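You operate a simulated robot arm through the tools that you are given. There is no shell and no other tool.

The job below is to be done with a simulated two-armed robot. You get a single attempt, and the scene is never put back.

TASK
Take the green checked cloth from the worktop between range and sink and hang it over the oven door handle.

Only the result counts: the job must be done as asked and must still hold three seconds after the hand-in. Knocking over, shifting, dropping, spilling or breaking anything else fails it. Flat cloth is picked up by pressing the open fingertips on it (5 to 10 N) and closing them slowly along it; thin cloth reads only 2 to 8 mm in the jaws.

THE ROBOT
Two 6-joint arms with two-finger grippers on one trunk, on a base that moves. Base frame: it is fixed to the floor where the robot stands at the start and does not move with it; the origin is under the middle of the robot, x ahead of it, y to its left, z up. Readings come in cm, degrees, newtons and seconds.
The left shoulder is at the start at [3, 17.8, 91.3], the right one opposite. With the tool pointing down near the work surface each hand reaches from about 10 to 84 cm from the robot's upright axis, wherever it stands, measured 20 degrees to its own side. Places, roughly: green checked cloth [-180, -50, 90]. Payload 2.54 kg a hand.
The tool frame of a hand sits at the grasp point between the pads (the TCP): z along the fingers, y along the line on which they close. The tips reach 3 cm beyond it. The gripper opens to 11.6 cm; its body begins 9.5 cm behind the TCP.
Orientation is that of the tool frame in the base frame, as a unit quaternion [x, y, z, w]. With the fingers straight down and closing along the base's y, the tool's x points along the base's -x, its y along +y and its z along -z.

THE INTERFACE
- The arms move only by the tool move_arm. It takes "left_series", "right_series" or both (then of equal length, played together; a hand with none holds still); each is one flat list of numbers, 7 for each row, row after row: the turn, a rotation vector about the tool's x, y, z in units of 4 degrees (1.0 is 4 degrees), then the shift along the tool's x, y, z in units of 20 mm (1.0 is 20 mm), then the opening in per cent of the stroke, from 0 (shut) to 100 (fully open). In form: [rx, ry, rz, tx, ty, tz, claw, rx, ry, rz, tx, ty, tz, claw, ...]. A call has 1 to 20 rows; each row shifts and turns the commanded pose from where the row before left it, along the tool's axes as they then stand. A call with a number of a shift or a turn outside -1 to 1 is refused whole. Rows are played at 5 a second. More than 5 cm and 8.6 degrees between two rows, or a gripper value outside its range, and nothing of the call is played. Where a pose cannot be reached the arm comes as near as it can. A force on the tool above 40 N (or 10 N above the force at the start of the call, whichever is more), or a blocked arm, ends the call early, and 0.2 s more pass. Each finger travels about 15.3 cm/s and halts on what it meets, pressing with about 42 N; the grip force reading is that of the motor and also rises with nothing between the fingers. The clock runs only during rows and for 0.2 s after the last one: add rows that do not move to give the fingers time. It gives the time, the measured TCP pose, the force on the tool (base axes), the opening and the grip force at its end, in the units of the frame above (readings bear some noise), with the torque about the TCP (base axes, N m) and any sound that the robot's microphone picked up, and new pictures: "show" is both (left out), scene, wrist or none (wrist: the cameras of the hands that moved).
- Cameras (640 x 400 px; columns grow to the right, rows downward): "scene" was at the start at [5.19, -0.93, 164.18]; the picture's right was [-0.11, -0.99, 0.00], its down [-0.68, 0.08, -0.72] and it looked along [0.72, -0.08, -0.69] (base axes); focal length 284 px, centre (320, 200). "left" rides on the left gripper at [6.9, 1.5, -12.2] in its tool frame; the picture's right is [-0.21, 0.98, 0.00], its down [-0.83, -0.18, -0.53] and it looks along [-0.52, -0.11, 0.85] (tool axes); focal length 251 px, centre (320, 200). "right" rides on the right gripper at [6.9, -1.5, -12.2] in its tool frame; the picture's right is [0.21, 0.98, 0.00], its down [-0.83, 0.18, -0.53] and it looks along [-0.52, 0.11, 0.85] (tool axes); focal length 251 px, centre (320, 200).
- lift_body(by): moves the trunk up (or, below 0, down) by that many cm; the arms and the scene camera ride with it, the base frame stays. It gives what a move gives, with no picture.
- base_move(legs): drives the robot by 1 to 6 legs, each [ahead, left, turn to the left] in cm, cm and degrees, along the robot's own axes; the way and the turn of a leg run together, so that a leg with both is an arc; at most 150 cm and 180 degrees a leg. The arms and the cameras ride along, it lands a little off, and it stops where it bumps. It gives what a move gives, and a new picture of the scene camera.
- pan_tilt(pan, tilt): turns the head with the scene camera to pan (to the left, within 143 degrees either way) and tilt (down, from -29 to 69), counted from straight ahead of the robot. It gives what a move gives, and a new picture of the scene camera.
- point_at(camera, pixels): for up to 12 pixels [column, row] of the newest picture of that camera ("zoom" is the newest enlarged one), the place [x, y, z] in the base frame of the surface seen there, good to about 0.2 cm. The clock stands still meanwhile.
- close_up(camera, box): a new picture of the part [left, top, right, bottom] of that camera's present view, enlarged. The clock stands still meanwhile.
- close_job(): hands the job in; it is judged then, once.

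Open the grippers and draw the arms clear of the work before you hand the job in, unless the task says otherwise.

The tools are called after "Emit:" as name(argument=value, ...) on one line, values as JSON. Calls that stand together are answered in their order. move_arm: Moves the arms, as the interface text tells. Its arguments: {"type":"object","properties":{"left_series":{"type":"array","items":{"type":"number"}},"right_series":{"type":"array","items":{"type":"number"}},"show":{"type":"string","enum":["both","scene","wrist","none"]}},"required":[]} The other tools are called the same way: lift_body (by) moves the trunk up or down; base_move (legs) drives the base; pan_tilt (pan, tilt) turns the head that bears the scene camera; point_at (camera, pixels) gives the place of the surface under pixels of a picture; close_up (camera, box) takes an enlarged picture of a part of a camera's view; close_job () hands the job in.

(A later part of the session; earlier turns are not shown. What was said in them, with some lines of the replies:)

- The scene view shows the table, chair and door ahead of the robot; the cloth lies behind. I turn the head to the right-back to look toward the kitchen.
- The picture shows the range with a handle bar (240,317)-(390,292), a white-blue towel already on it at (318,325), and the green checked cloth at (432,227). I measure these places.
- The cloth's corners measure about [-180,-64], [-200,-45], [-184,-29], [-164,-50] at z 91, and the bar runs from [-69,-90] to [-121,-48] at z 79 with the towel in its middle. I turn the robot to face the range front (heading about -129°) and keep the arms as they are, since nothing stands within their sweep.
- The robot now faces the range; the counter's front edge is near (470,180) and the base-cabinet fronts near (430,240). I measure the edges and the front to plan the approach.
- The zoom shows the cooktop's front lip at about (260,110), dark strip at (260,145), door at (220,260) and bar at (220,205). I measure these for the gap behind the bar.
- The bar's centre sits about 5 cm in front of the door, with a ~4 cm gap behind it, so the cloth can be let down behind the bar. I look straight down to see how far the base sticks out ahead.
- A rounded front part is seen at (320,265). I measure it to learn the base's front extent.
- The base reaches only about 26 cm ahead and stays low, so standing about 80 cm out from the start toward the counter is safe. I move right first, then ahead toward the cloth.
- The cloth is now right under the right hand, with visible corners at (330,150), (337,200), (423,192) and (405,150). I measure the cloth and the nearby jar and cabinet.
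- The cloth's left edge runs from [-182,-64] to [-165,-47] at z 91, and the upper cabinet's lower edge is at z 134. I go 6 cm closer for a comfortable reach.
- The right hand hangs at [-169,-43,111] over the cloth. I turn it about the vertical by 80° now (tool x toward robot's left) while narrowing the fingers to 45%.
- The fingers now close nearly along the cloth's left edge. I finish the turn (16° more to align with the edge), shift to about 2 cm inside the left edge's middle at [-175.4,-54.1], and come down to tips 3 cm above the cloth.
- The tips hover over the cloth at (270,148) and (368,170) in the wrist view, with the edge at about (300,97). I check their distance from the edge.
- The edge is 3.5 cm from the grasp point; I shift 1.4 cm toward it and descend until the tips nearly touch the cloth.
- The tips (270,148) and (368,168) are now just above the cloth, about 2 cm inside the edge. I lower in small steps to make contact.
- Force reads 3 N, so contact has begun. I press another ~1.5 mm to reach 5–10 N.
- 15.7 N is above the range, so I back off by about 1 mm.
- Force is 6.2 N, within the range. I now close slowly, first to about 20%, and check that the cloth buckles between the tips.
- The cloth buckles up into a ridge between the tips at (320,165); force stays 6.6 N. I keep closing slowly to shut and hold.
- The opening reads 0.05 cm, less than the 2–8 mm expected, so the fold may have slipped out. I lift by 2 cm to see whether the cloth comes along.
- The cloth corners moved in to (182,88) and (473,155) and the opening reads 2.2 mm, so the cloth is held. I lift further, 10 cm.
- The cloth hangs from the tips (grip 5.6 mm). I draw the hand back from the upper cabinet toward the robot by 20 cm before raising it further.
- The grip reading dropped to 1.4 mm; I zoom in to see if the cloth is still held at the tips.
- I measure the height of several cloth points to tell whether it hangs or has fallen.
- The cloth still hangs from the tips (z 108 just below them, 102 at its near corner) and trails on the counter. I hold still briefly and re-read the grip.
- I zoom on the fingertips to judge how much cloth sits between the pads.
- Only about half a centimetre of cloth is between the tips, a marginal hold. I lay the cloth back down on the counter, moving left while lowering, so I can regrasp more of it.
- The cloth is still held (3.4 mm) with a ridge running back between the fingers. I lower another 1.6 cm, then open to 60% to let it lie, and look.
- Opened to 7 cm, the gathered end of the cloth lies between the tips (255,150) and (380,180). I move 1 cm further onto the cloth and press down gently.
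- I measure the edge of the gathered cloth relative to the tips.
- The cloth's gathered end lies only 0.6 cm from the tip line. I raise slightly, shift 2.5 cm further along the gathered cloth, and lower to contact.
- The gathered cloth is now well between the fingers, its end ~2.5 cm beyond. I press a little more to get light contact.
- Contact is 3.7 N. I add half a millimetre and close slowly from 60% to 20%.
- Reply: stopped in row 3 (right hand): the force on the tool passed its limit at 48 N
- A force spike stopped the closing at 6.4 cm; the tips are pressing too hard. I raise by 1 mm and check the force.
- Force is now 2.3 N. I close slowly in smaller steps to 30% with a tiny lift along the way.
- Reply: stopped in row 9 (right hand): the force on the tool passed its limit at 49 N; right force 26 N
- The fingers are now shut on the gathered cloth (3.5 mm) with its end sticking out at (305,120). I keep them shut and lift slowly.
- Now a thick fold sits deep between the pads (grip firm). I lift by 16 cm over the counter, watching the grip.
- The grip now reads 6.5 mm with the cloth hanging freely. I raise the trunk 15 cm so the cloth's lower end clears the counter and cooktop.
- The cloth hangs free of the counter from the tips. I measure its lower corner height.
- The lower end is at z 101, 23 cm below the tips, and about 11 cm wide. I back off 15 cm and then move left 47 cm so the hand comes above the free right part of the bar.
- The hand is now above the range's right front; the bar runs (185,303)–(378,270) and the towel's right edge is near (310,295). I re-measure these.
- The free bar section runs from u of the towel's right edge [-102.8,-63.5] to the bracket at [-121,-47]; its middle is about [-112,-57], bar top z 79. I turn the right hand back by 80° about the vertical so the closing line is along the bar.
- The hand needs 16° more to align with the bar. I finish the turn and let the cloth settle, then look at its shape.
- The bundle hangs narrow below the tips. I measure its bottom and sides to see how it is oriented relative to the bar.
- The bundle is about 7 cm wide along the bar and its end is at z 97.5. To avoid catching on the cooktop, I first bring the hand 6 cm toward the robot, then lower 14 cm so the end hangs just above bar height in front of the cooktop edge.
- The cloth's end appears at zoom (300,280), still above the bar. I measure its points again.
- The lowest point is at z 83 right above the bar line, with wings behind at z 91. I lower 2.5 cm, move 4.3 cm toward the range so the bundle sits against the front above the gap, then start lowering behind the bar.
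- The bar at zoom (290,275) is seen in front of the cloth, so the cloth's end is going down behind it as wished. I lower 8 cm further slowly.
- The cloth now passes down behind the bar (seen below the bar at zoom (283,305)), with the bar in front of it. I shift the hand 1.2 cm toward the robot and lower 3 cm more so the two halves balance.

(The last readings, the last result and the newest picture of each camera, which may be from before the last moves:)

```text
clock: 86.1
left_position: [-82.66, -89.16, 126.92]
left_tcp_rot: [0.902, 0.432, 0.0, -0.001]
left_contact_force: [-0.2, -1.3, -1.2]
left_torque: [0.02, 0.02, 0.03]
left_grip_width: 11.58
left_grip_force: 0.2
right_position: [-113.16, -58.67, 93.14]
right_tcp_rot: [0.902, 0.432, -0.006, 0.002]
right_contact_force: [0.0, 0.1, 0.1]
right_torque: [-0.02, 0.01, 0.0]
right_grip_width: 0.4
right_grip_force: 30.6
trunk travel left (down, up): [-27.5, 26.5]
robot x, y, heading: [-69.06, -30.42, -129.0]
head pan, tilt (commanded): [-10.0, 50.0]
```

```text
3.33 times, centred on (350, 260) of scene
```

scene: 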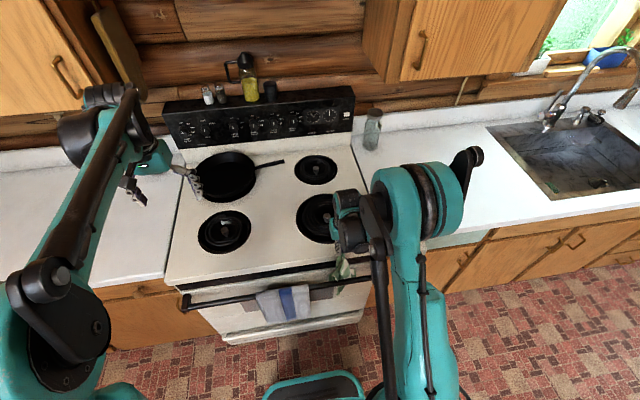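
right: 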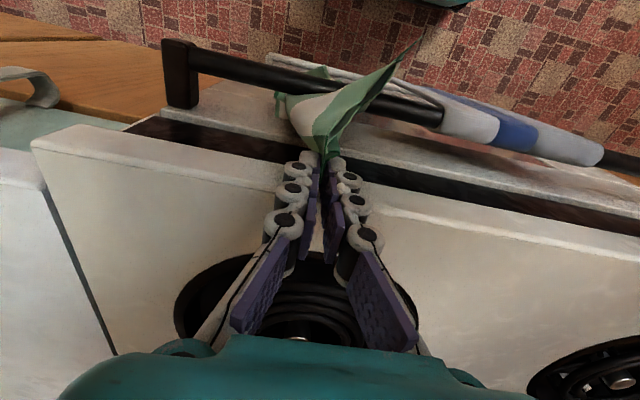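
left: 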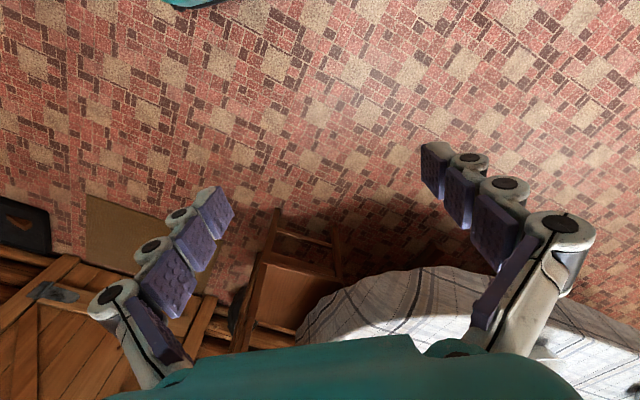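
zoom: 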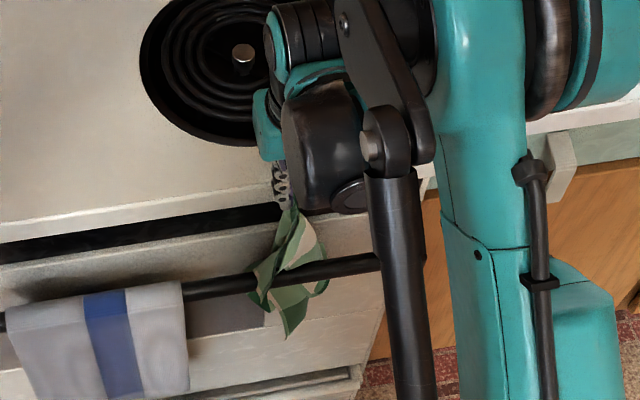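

I check whether the part seen below the bar lies behind it, by measuring points on it.

Emit:
point_at(camera="zoom", pixels=[[290, 328], [290, 310], [305, 293], [318, 290], [262, 298], [280, 272], [280, 255], [300, 240], [265, 270], [340, 265], [230, 285], [325, 268]])

Emit:
close_up(camera="scene", box=[325, 240, 405, 310])

```text
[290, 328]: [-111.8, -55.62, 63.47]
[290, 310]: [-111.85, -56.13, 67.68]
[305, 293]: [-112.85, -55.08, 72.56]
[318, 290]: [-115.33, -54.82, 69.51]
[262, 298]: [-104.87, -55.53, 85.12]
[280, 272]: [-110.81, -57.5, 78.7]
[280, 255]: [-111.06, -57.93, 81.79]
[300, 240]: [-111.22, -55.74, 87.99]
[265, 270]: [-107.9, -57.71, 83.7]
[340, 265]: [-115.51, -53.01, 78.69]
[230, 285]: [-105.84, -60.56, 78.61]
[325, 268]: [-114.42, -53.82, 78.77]
```

```text
5.71 times, centred on (365, 275) of scene
```

zoom: 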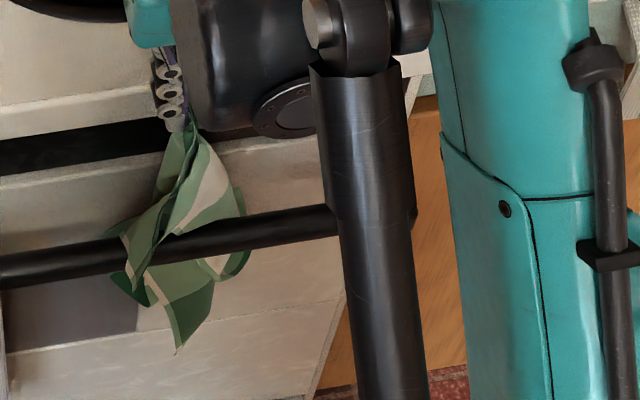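

The bar's top at [-110.8,-57.5,78.7] is visible with the cloth passing behind it, while the short flap leans forward over it. I now carry the hand in an arc over the bar to the front, keeping its distance from the bar about constant.

Emit:
move_arm(right_series=[0, 0, 0, 0.65, 0, 0, 0, 0, 0, 0, 0.65, 0, 0, 0, 0, 0, 0, 0.65, 0, 0, 0, 0, 0, 0, 0.65, 0, 0.05, 0, 0, 0, 0, 0.54, 0, 0.25, 0, 0, 0, 0, 0.54, 0, 0.27, 0, 0, 0, 0, 0.54, 0, 0.3, 0, 0, 0, 0, 0.54, 0, 0.34, 0], show="both")

Emit:
close_up(camera="scene", box=[290, 210, 410, 320])

```text
clock: 87.9
left_position: [-82.76, -89.14, 126.91]
left_tcp_rot: [0.902, 0.432, -0.001, 0.001]
left_contact_force: [-0.3, 0.0, 0.4]
left_torque: [-0.02, 0.03, 0.03]
left_grip_width: 11.6
left_grip_force: 0.1
right_position: [-109.01, -53.52, 93.97]
right_tcp_rot: [0.902, 0.432, -0.006, 0.002]
right_contact_force: [0.1, 0.3, 0.4]
right_torque: [-0.02, -0.05, 0.0]
right_grip_width: 0.44
right_grip_force: 31.1
right hand out of reach, approached as far as the arm can: row 5, 6, 7, 8
trunk travel left (down, up): [-27.5, 26.5]
robot x, y, heading: [-68.55, -30.75, -128.6]
head pan, tilt (commanded): [-10.0, 50.0]
```

scene: 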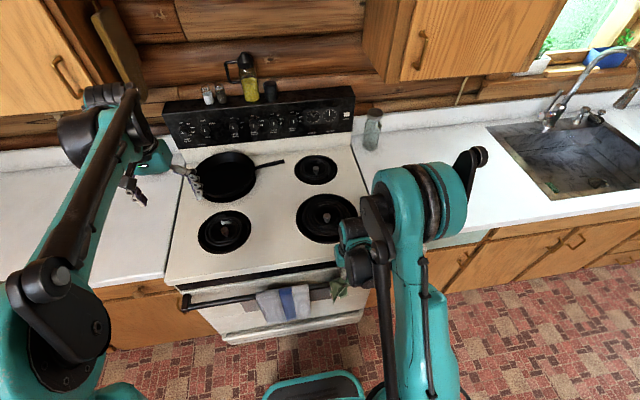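
right: 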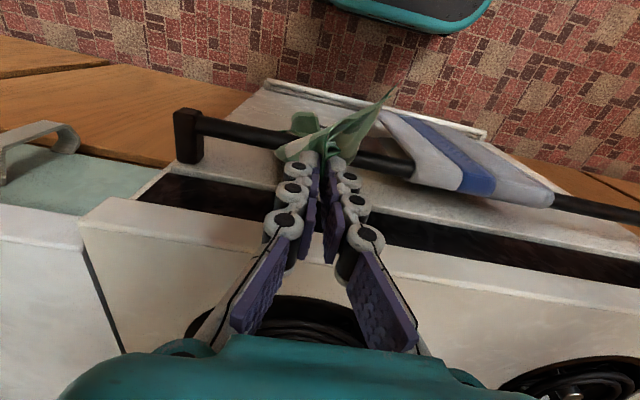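

```text
3.64 times, centred on (350, 265) of scene
```

zoom: 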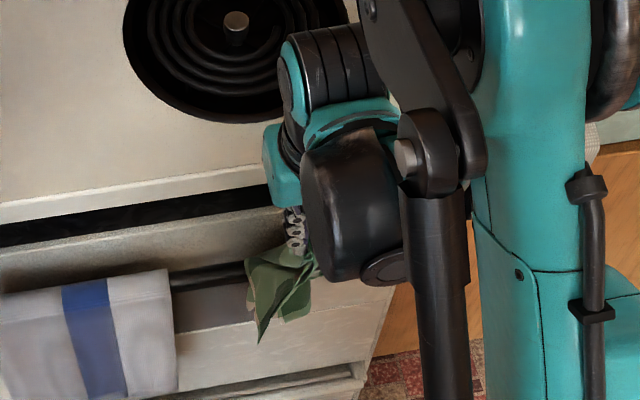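

The arm cannot follow closer at this trunk height; the hand stopped at n −110, z 94. I'll use the trunk and base for the rest; first I check how high the right arm's elbow parts are over the counter.

Emit:
point_at(camera="scene", pixels=[[420, 205], [470, 160], [400, 250], [405, 320], [380, 240], [440, 215], [430, 360], [355, 262], [385, 310]])

Emit:
point_at(camera="zoom", pixels=[[262, 335], [260, 300], [280, 290], [250, 265], [310, 265], [300, 305], [235, 275], [330, 278]])

```text
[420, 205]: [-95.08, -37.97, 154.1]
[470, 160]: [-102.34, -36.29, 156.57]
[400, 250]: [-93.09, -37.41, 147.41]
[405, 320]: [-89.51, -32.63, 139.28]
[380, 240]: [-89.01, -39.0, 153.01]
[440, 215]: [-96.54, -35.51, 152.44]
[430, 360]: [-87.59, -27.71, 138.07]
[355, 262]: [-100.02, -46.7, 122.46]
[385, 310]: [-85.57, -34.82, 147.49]
```

```text
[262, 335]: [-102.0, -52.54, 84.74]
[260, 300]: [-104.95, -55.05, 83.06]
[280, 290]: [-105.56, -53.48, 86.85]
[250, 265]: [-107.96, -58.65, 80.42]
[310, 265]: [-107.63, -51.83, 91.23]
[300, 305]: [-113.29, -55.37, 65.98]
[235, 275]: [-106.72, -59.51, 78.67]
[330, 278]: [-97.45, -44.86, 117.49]
```

The arm parts are all above z 120, so the trunk can come down safely. I lower it by 5 cm.

Emit:
lift_body(by=-5)

Emit:
base_move(legs=[[-5, 0, 0]])

Emit:
close_up(camera="scene", box=[270, 190, 410, 310])

```text
clock: 88.9
left_position: [-82.71, -89.08, 122.03]
left_tcp_rot: [0.902, 0.432, 0.0, 0.0]
left_contact_force: [-0.1, -0.4, -0.7]
left_torque: [-0.02, 0.03, 0.02]
left_grip_width: 11.59
left_grip_force: 0.0
right_position: [-109.02, -53.43, 88.99]
right_tcp_rot: [0.902, 0.431, -0.005, 0.001]
right_contact_force: [0.2, 0.1, 0.1]
right_torque: [-0.02, -0.06, 0.0]
right_grip_width: 0.42
right_grip_force: 31.2
trunk travel left (down, up): [-22.5, 31.5]
robot x, y, heading: [-69.2, -30.48, -129.3]
head pan, tilt (commanded): [-10.0, 50.0]
```

```text
clock: 89.8
left_position: [-79.46, -85.01, 121.97]
left_tcp_rot: [0.902, 0.431, -0.001, 0.0]
left_contact_force: [0.3, -0.4, -0.4]
left_torque: [-0.07, 0.08, -0.03]
left_grip_width: 11.59
left_grip_force: 0.1
right_position: [-105.78, -49.57, 89.07]
right_tcp_rot: [0.902, 0.431, -0.006, 0.002]
right_contact_force: [0.3, 1.2, 0.8]
right_torque: [-0.09, 0.01, 0.0]
right_grip_width: 0.44
right_grip_force: 30.7
trunk travel left (down, up): [-22.5, 31.5]
robot x, y, heading: [-66.09, -27.09, -128.6]
head pan, tilt (commanded): [-10.0, 50.0]
```

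scene: 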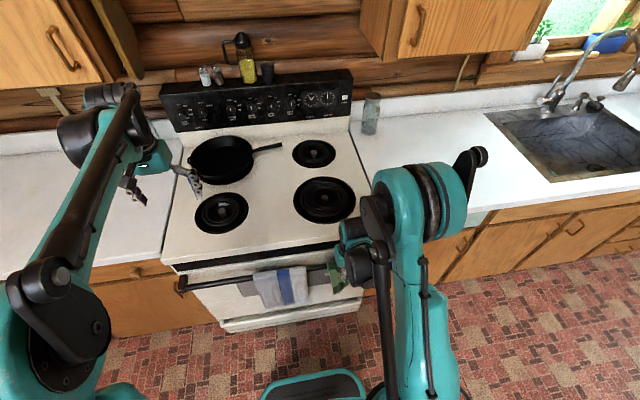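

```text
3.33 times, centred on (340, 250) of scene
```

zoom: 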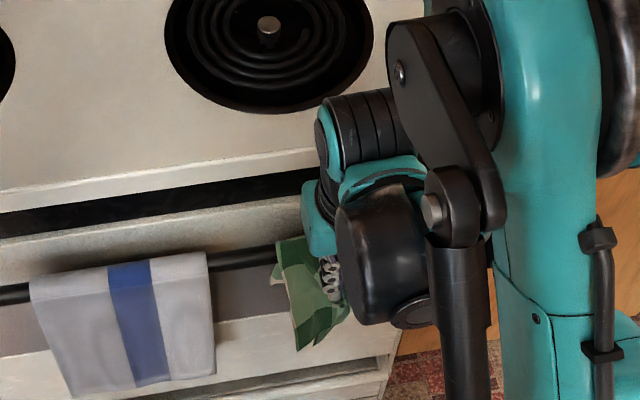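

The cloth now drapes over the bar toward the hand (zoom (290,270)), clear of the towel's right edge at (212,270). I lower the trunk 8 cm, bringing the hand down in front of the bar.

Emit:
lift_body(by=-8)

Emit:
lift_body(by=-4)

Emit:
close_up(camera="scene", box=[230, 170, 430, 310])

Emit:
close_up(camera="right", box=[0, 0, 640, 400])

```text
clock: 91.0
left_position: [-79.67, -85.26, 113.88]
left_tcp_rot: [0.902, 0.432, 0.0, 0.0]
left_contact_force: [-0.3, -0.2, -0.2]
left_torque: [0.01, 0.0, 0.0]
left_grip_width: 11.61
left_grip_force: 0.0
right_position: [-105.87, -49.7, 81.08]
right_tcp_rot: [0.902, 0.431, -0.005, 0.001]
right_contact_force: [0.2, 0.2, -1.4]
right_torque: [-0.03, -0.03, -0.03]
right_grip_width: 0.3
right_grip_force: 30.3
trunk travel left (down, up): [-14.5, 39.5]
robot x, y, heading: [-66.14, -26.62, -128.7]
head pan, tilt (commanded): [-10.0, 50.0]
```

```text
clock: 91.8
left_position: [-79.61, -85.18, 109.96]
left_tcp_rot: [0.902, 0.432, 0.0, 0.001]
left_contact_force: [0.5, 0.3, 0.4]
left_torque: [0.0, 0.0, 0.0]
left_grip_width: 11.63
left_grip_force: 0.1
right_position: [-105.82, -49.56, 77.08]
right_tcp_rot: [0.902, 0.431, -0.005, 0.001]
right_contact_force: [-0.1, -0.3, -1.6]
right_torque: [-0.05, -0.06, -0.04]
right_grip_width: 0.48
right_grip_force: 32.3
trunk travel left (down, up): [-10.5, 43.5]
robot x, y, heading: [-65.9, -26.89, -128.7]
head pan, tilt (commanded): [-10.0, 50.0]
```

```text
2.86 times, centred on (330, 240) of scene
```

zoom: 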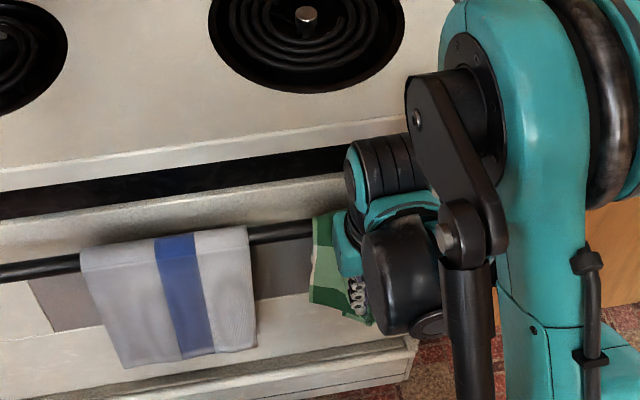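

```text
1.00 times, centred on (320, 200) of right (not enlarged: the box is as wide or as high as the picture)
```

zoom: 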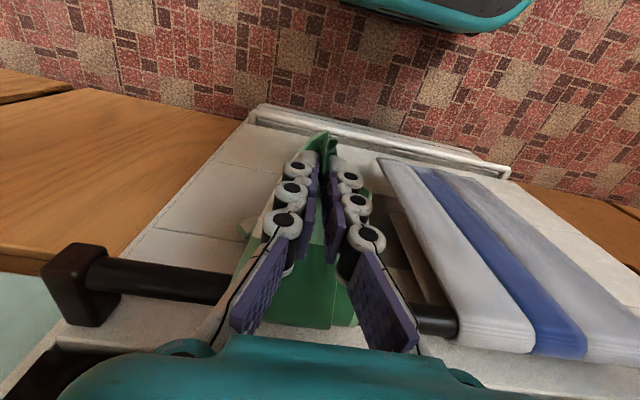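

The cloth runs over the bar with the hand in front at z 77; its slack is a couple of centimetres and the towel is untouched. I open the right fingers gradually to let the front part fall.

Emit:
move_arm(right_series=[0, 0, 0, 0, 0, 0, 5, 0, 0, 0, 0, 0, 0, 10, 0, 0, 0, 0, 0, 0, 18, 0, 0, 0, 0, 0, 0, 26, 0, 0, 0, 0, 0, 0, 34, 0, 0, 0, 0, 0, 0, 42, 0, 0, 0, 0, 0, 0, 50, 0, 0, 0, 0, 0, 0, 50, 0, 0, 0, 0, 0, 0, 50, 0, 0, 0, 0, 0, 0, 50], show="both")

Emit:
close_up(camera="scene", box=[230, 170, 430, 310])

```text
clock: 94.0
left_position: [-79.65, -85.19, 109.81]
left_tcp_rot: [0.902, 0.433, 0.0, -0.001]
left_contact_force: [0.4, -0.4, -0.2]
left_torque: [0.01, 0.02, 0.02]
left_grip_width: 11.59
left_grip_force: 0.1
right_position: [-105.93, -49.66, 77.14]
right_tcp_rot: [0.902, 0.431, -0.004, 0.001]
right_contact_force: [-0.3, 0.0, -0.2]
right_torque: [0.01, -0.03, -0.01]
right_grip_width: 5.82
right_grip_force: 0.1
trunk travel left (down, up): [-10.5, 43.5]
robot x, y, heading: [-65.8, -26.57, -128.8]
head pan, tilt (commanded): [-10.0, 50.0]
```

scene: 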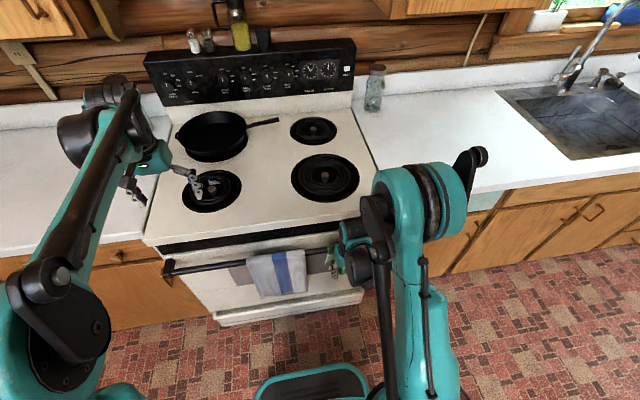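
right: 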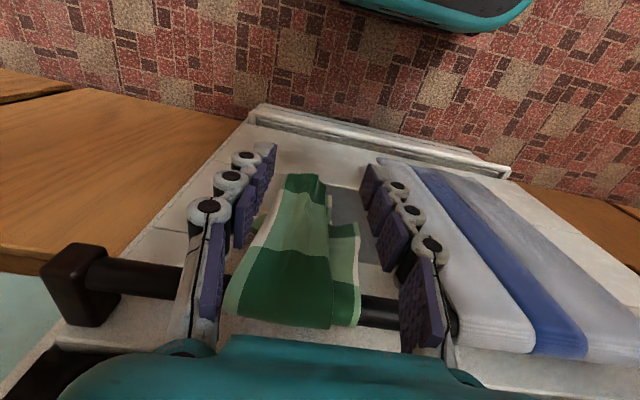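

```text
2.86 times, centred on (330, 240) of scene
```

zoom: 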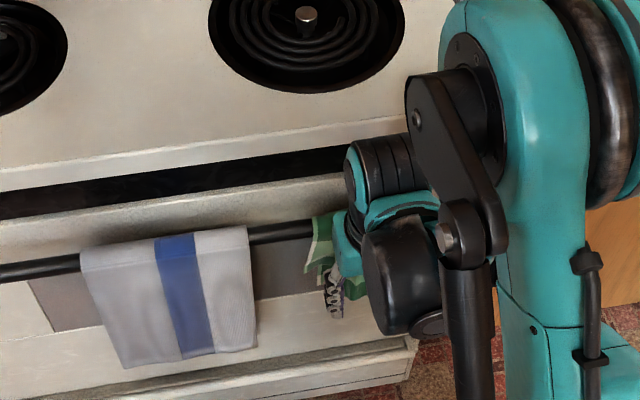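

The cloth lies over the bar between the opened fingers (wrist view (290,260)) and no longer touches them. I back the base 15 cm straight away from the range.

Emit:
base_move(legs=[[-15, 0, 0]])

Emit:
close_up(camera="right", box=[0, 0, 640, 400])

Emit:
close_up(camera="scene", box=[230, 150, 430, 290])

```text
clock: 95.4
left_position: [-69.99, -73.29, 109.95]
left_tcp_rot: [0.902, 0.431, -0.001, 0.0]
left_contact_force: [-0.2, 0.5, 0.6]
left_torque: [-0.03, 0.04, 0.03]
left_grip_width: 11.6
left_grip_force: 0.1
right_position: [-96.26, -37.66, 77.09]
right_tcp_rot: [0.902, 0.432, -0.006, 0.002]
right_contact_force: [0.7, 1.4, -0.3]
right_torque: [-0.02, 0.0, -0.02]
right_grip_width: 5.79
right_grip_force: 0.1
trunk travel left (down, up): [-10.5, 43.5]
robot x, y, heading: [-56.44, -14.68, -128.9]
head pan, tilt (commanded): [-10.0, 50.0]
```

scene: 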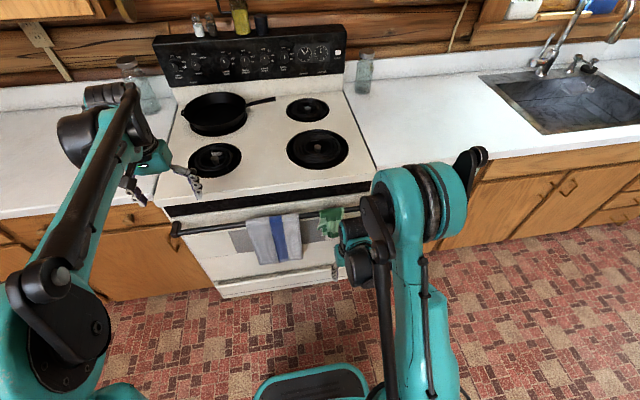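

```text
1.00 times, centred on (320, 200) of right (not enlarged: the box is as wide or as high as the picture)
```

zoom: 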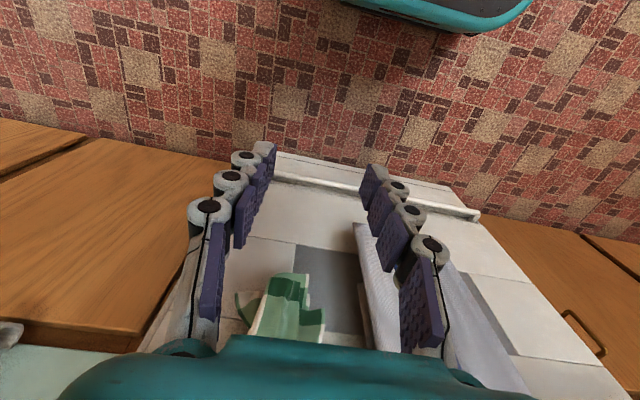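

```text
2.86 times, centred on (330, 220) of scene
```

zoom: 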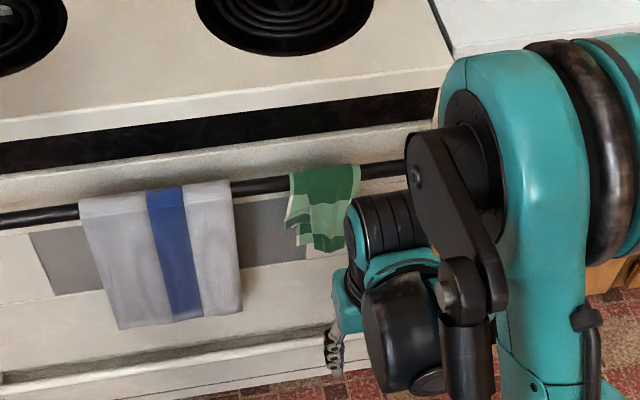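

The cloth hangs over the bar at zoom (322,205). I back off further to get a clear view of the front and back parts.

Emit:
base_move(legs=[[-35, 0, 0], [0, -25, 0]])

Emit:
pan_tilt(pan=15, tilt=42)

```text
clock: 99.0
left_position: [-68.09, -30.41, 109.92]
left_tcp_rot: [0.901, 0.433, 0.001, 0.0]
left_contact_force: [0.0, 0.2, -0.1]
left_torque: [-0.02, -0.01, 0.04]
left_grip_width: 11.6
left_grip_force: 0.1
right_position: [-94.5, 5.16, 76.88]
right_tcp_rot: [0.902, 0.433, -0.005, 0.002]
right_contact_force: [-0.8, 0.6, 0.2]
right_torque: [-0.01, -0.05, 0.03]
right_grip_width: 5.81
right_grip_force: 0.0
trunk travel left (down, up): [-10.5, 43.5]
robot x, y, heading: [-54.32, 27.9, -128.5]
head pan, tilt (commanded): [-10.0, 50.0]
```

scene: 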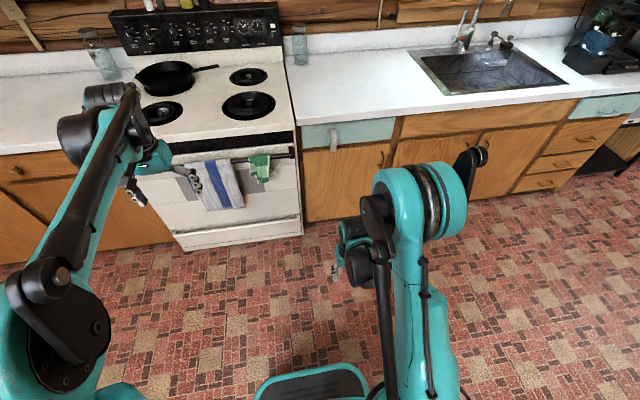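

```text
clock: 99.9
left_position: [-68.02, -30.45, 109.93]
left_tcp_rot: [0.901, 0.434, -0.001, 0.0]
left_contact_force: [0.9, -0.3, 0.1]
left_torque: [0.01, 0.02, 0.02]
left_grip_width: 11.61
left_grip_force: 0.1
right_position: [-94.42, 5.11, 76.96]
right_tcp_rot: [0.901, 0.433, -0.006, 0.002]
right_contact_force: [0.0, -0.8, -0.1]
right_torque: [-0.05, 0.01, -0.01]
right_grip_width: 5.79
right_grip_force: 0.0
trunk travel left (down, up): [-10.5, 43.5]
robot x, y, heading: [-54.83, 28.33, -128.5]
head pan, tilt (commanded): [15.0, 42.0]
```

scene: 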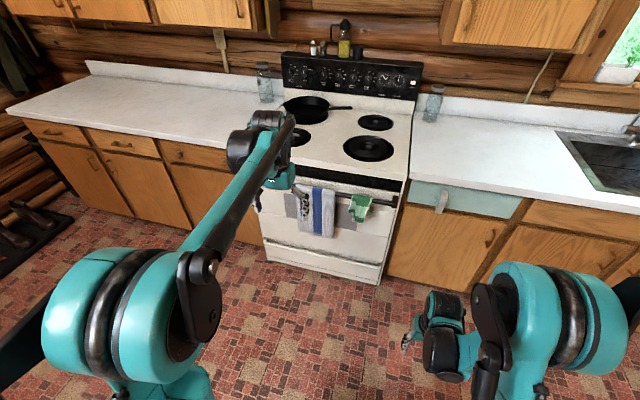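

The cloth on the bar is seen at (360,207) next to the towel. I zoom in on it and measure its extents.

Emit:
close_up(camera="scene", box=[310, 165, 410, 245])

Emit:
point_at(camera="zoom", pixels=[[300, 200], [320, 185], [350, 195], [380, 205], [330, 220], [320, 250], [320, 275], [345, 250], [365, 250], [265, 235], [300, 230]])

```text
5.00 times, centred on (360, 205) of scene
```

zoom: 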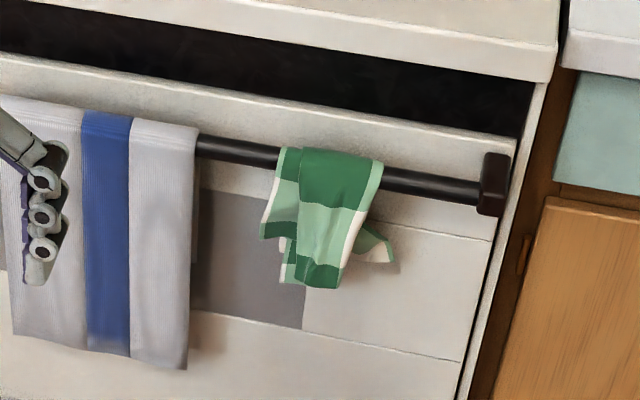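

```text
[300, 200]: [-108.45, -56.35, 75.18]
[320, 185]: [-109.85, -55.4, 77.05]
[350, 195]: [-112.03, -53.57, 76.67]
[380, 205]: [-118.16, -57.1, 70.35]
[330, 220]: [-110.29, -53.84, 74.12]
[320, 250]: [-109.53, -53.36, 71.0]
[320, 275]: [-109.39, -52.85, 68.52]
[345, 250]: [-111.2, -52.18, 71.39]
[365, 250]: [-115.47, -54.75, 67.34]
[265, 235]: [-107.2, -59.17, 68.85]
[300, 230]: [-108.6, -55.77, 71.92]
```

The cloth hangs over the bar with its front part from z 79 to 67 and its back part visible behind it at both sides; the towel is unchanged. I open the right gripper fully, raise the hand a little, and wait to check the cloth does not slip.

Emit:
move_arm(right_series=[0, 0, 0, 0, 0, -0.5, 80, 0, 0, 0, 0, 0, -0.8, 100, 0, 0, 0, 0, 0, -0.8, 100, 0, 0, 0, 0, 0, -0.8, 100, 0, 0, 0, 0, 0, -0.8, 100, 0, 0, 0, 0, 0, 0, 100, 0, 0, 0, 0, 0, 0, 100, 0, 0, 0, 0, 0, 0, 100, 0, 0, 0, 0, 0, 0, 100, 0, 0, 0, 0, 0, 0, 100, 0, 0, 0, 0, 0, 0, 100, 0, 0, 0, 0, 0, 0, 100, 0, 0, 0, 0, 0, 0, 100, 0, 0, 0, 0, 0, 0, 100, 0, 0, 0, 0, 0, 0, 100], show="scene")

Emit:
close_up(camera="scene", box=[310, 165, 410, 245])

```text
clock: 103.1
left_position: [-68.05, -30.58, 109.97]
left_tcp_rot: [0.901, 0.433, 0.0, 0.001]
left_contact_force: [-0.8, 0.3, -0.2]
left_torque: [0.01, 0.01, 0.0]
left_grip_width: 11.63
left_grip_force: 0.0
right_position: [-94.34, 5.17, 84.5]
right_tcp_rot: [0.901, 0.434, -0.005, 0.002]
right_contact_force: [-0.4, -0.6, 0.3]
right_torque: [-0.03, 0.0, -0.02]
right_grip_width: 11.58
right_grip_force: 0.1
trunk travel left (down, up): [-10.5, 43.5]
robot x, y, heading: [-54.1, 28.15, -128.7]
head pan, tilt (commanded): [15.0, 42.0]
```

scene: 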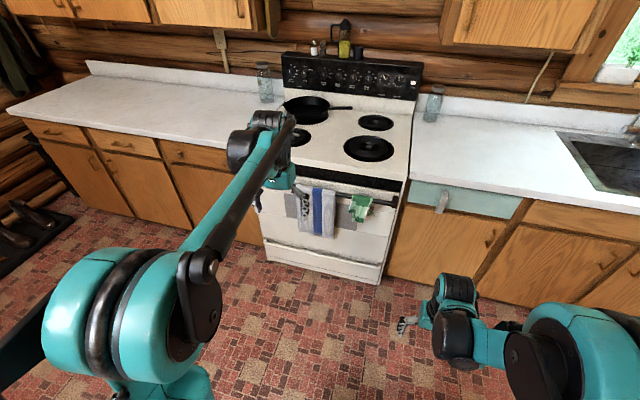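

```text
5.00 times, centred on (360, 205) of scene
```

zoom: 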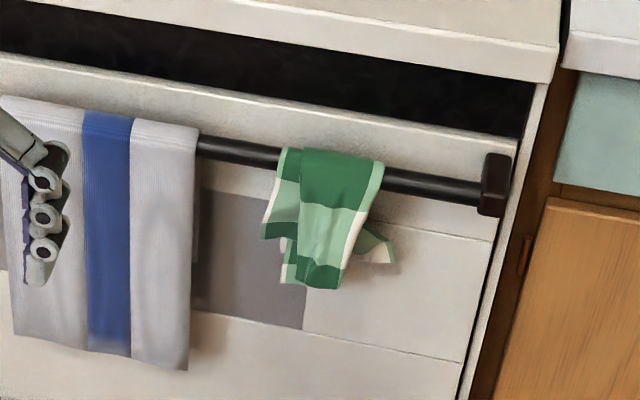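

Between the two views three seconds apart the cloth has not moved (lower end still at zoom (325,287)), the towel is in place, and both grippers are open and well clear. I hand the job in.

Emit:
close_job()

```text
The job is handed in.
```

The green checked cloth now hangs over the oven door handle, to the right of the white-blue towel, and I have handed the job in.

- **Hang:** the front of the cloth drops about 11 cm below the bar, and the rest hangs behind it. It is gathered rather than spread flat, so it covers only part of the free bar.
- **Stability:** two close-ups taken about three seconds apart, after the release, showed no movement.
- **Towel:** it looked unchanged in the close-ups, and the cloth does not touch it.
- **Pick-up:** the first grip held too little cloth, so I laid it back on the counter and took a firmer hold before carrying it over. The force limit stopped the fingers twice during that second grip.
- **End state:** both grippers are open and well clear of the range.
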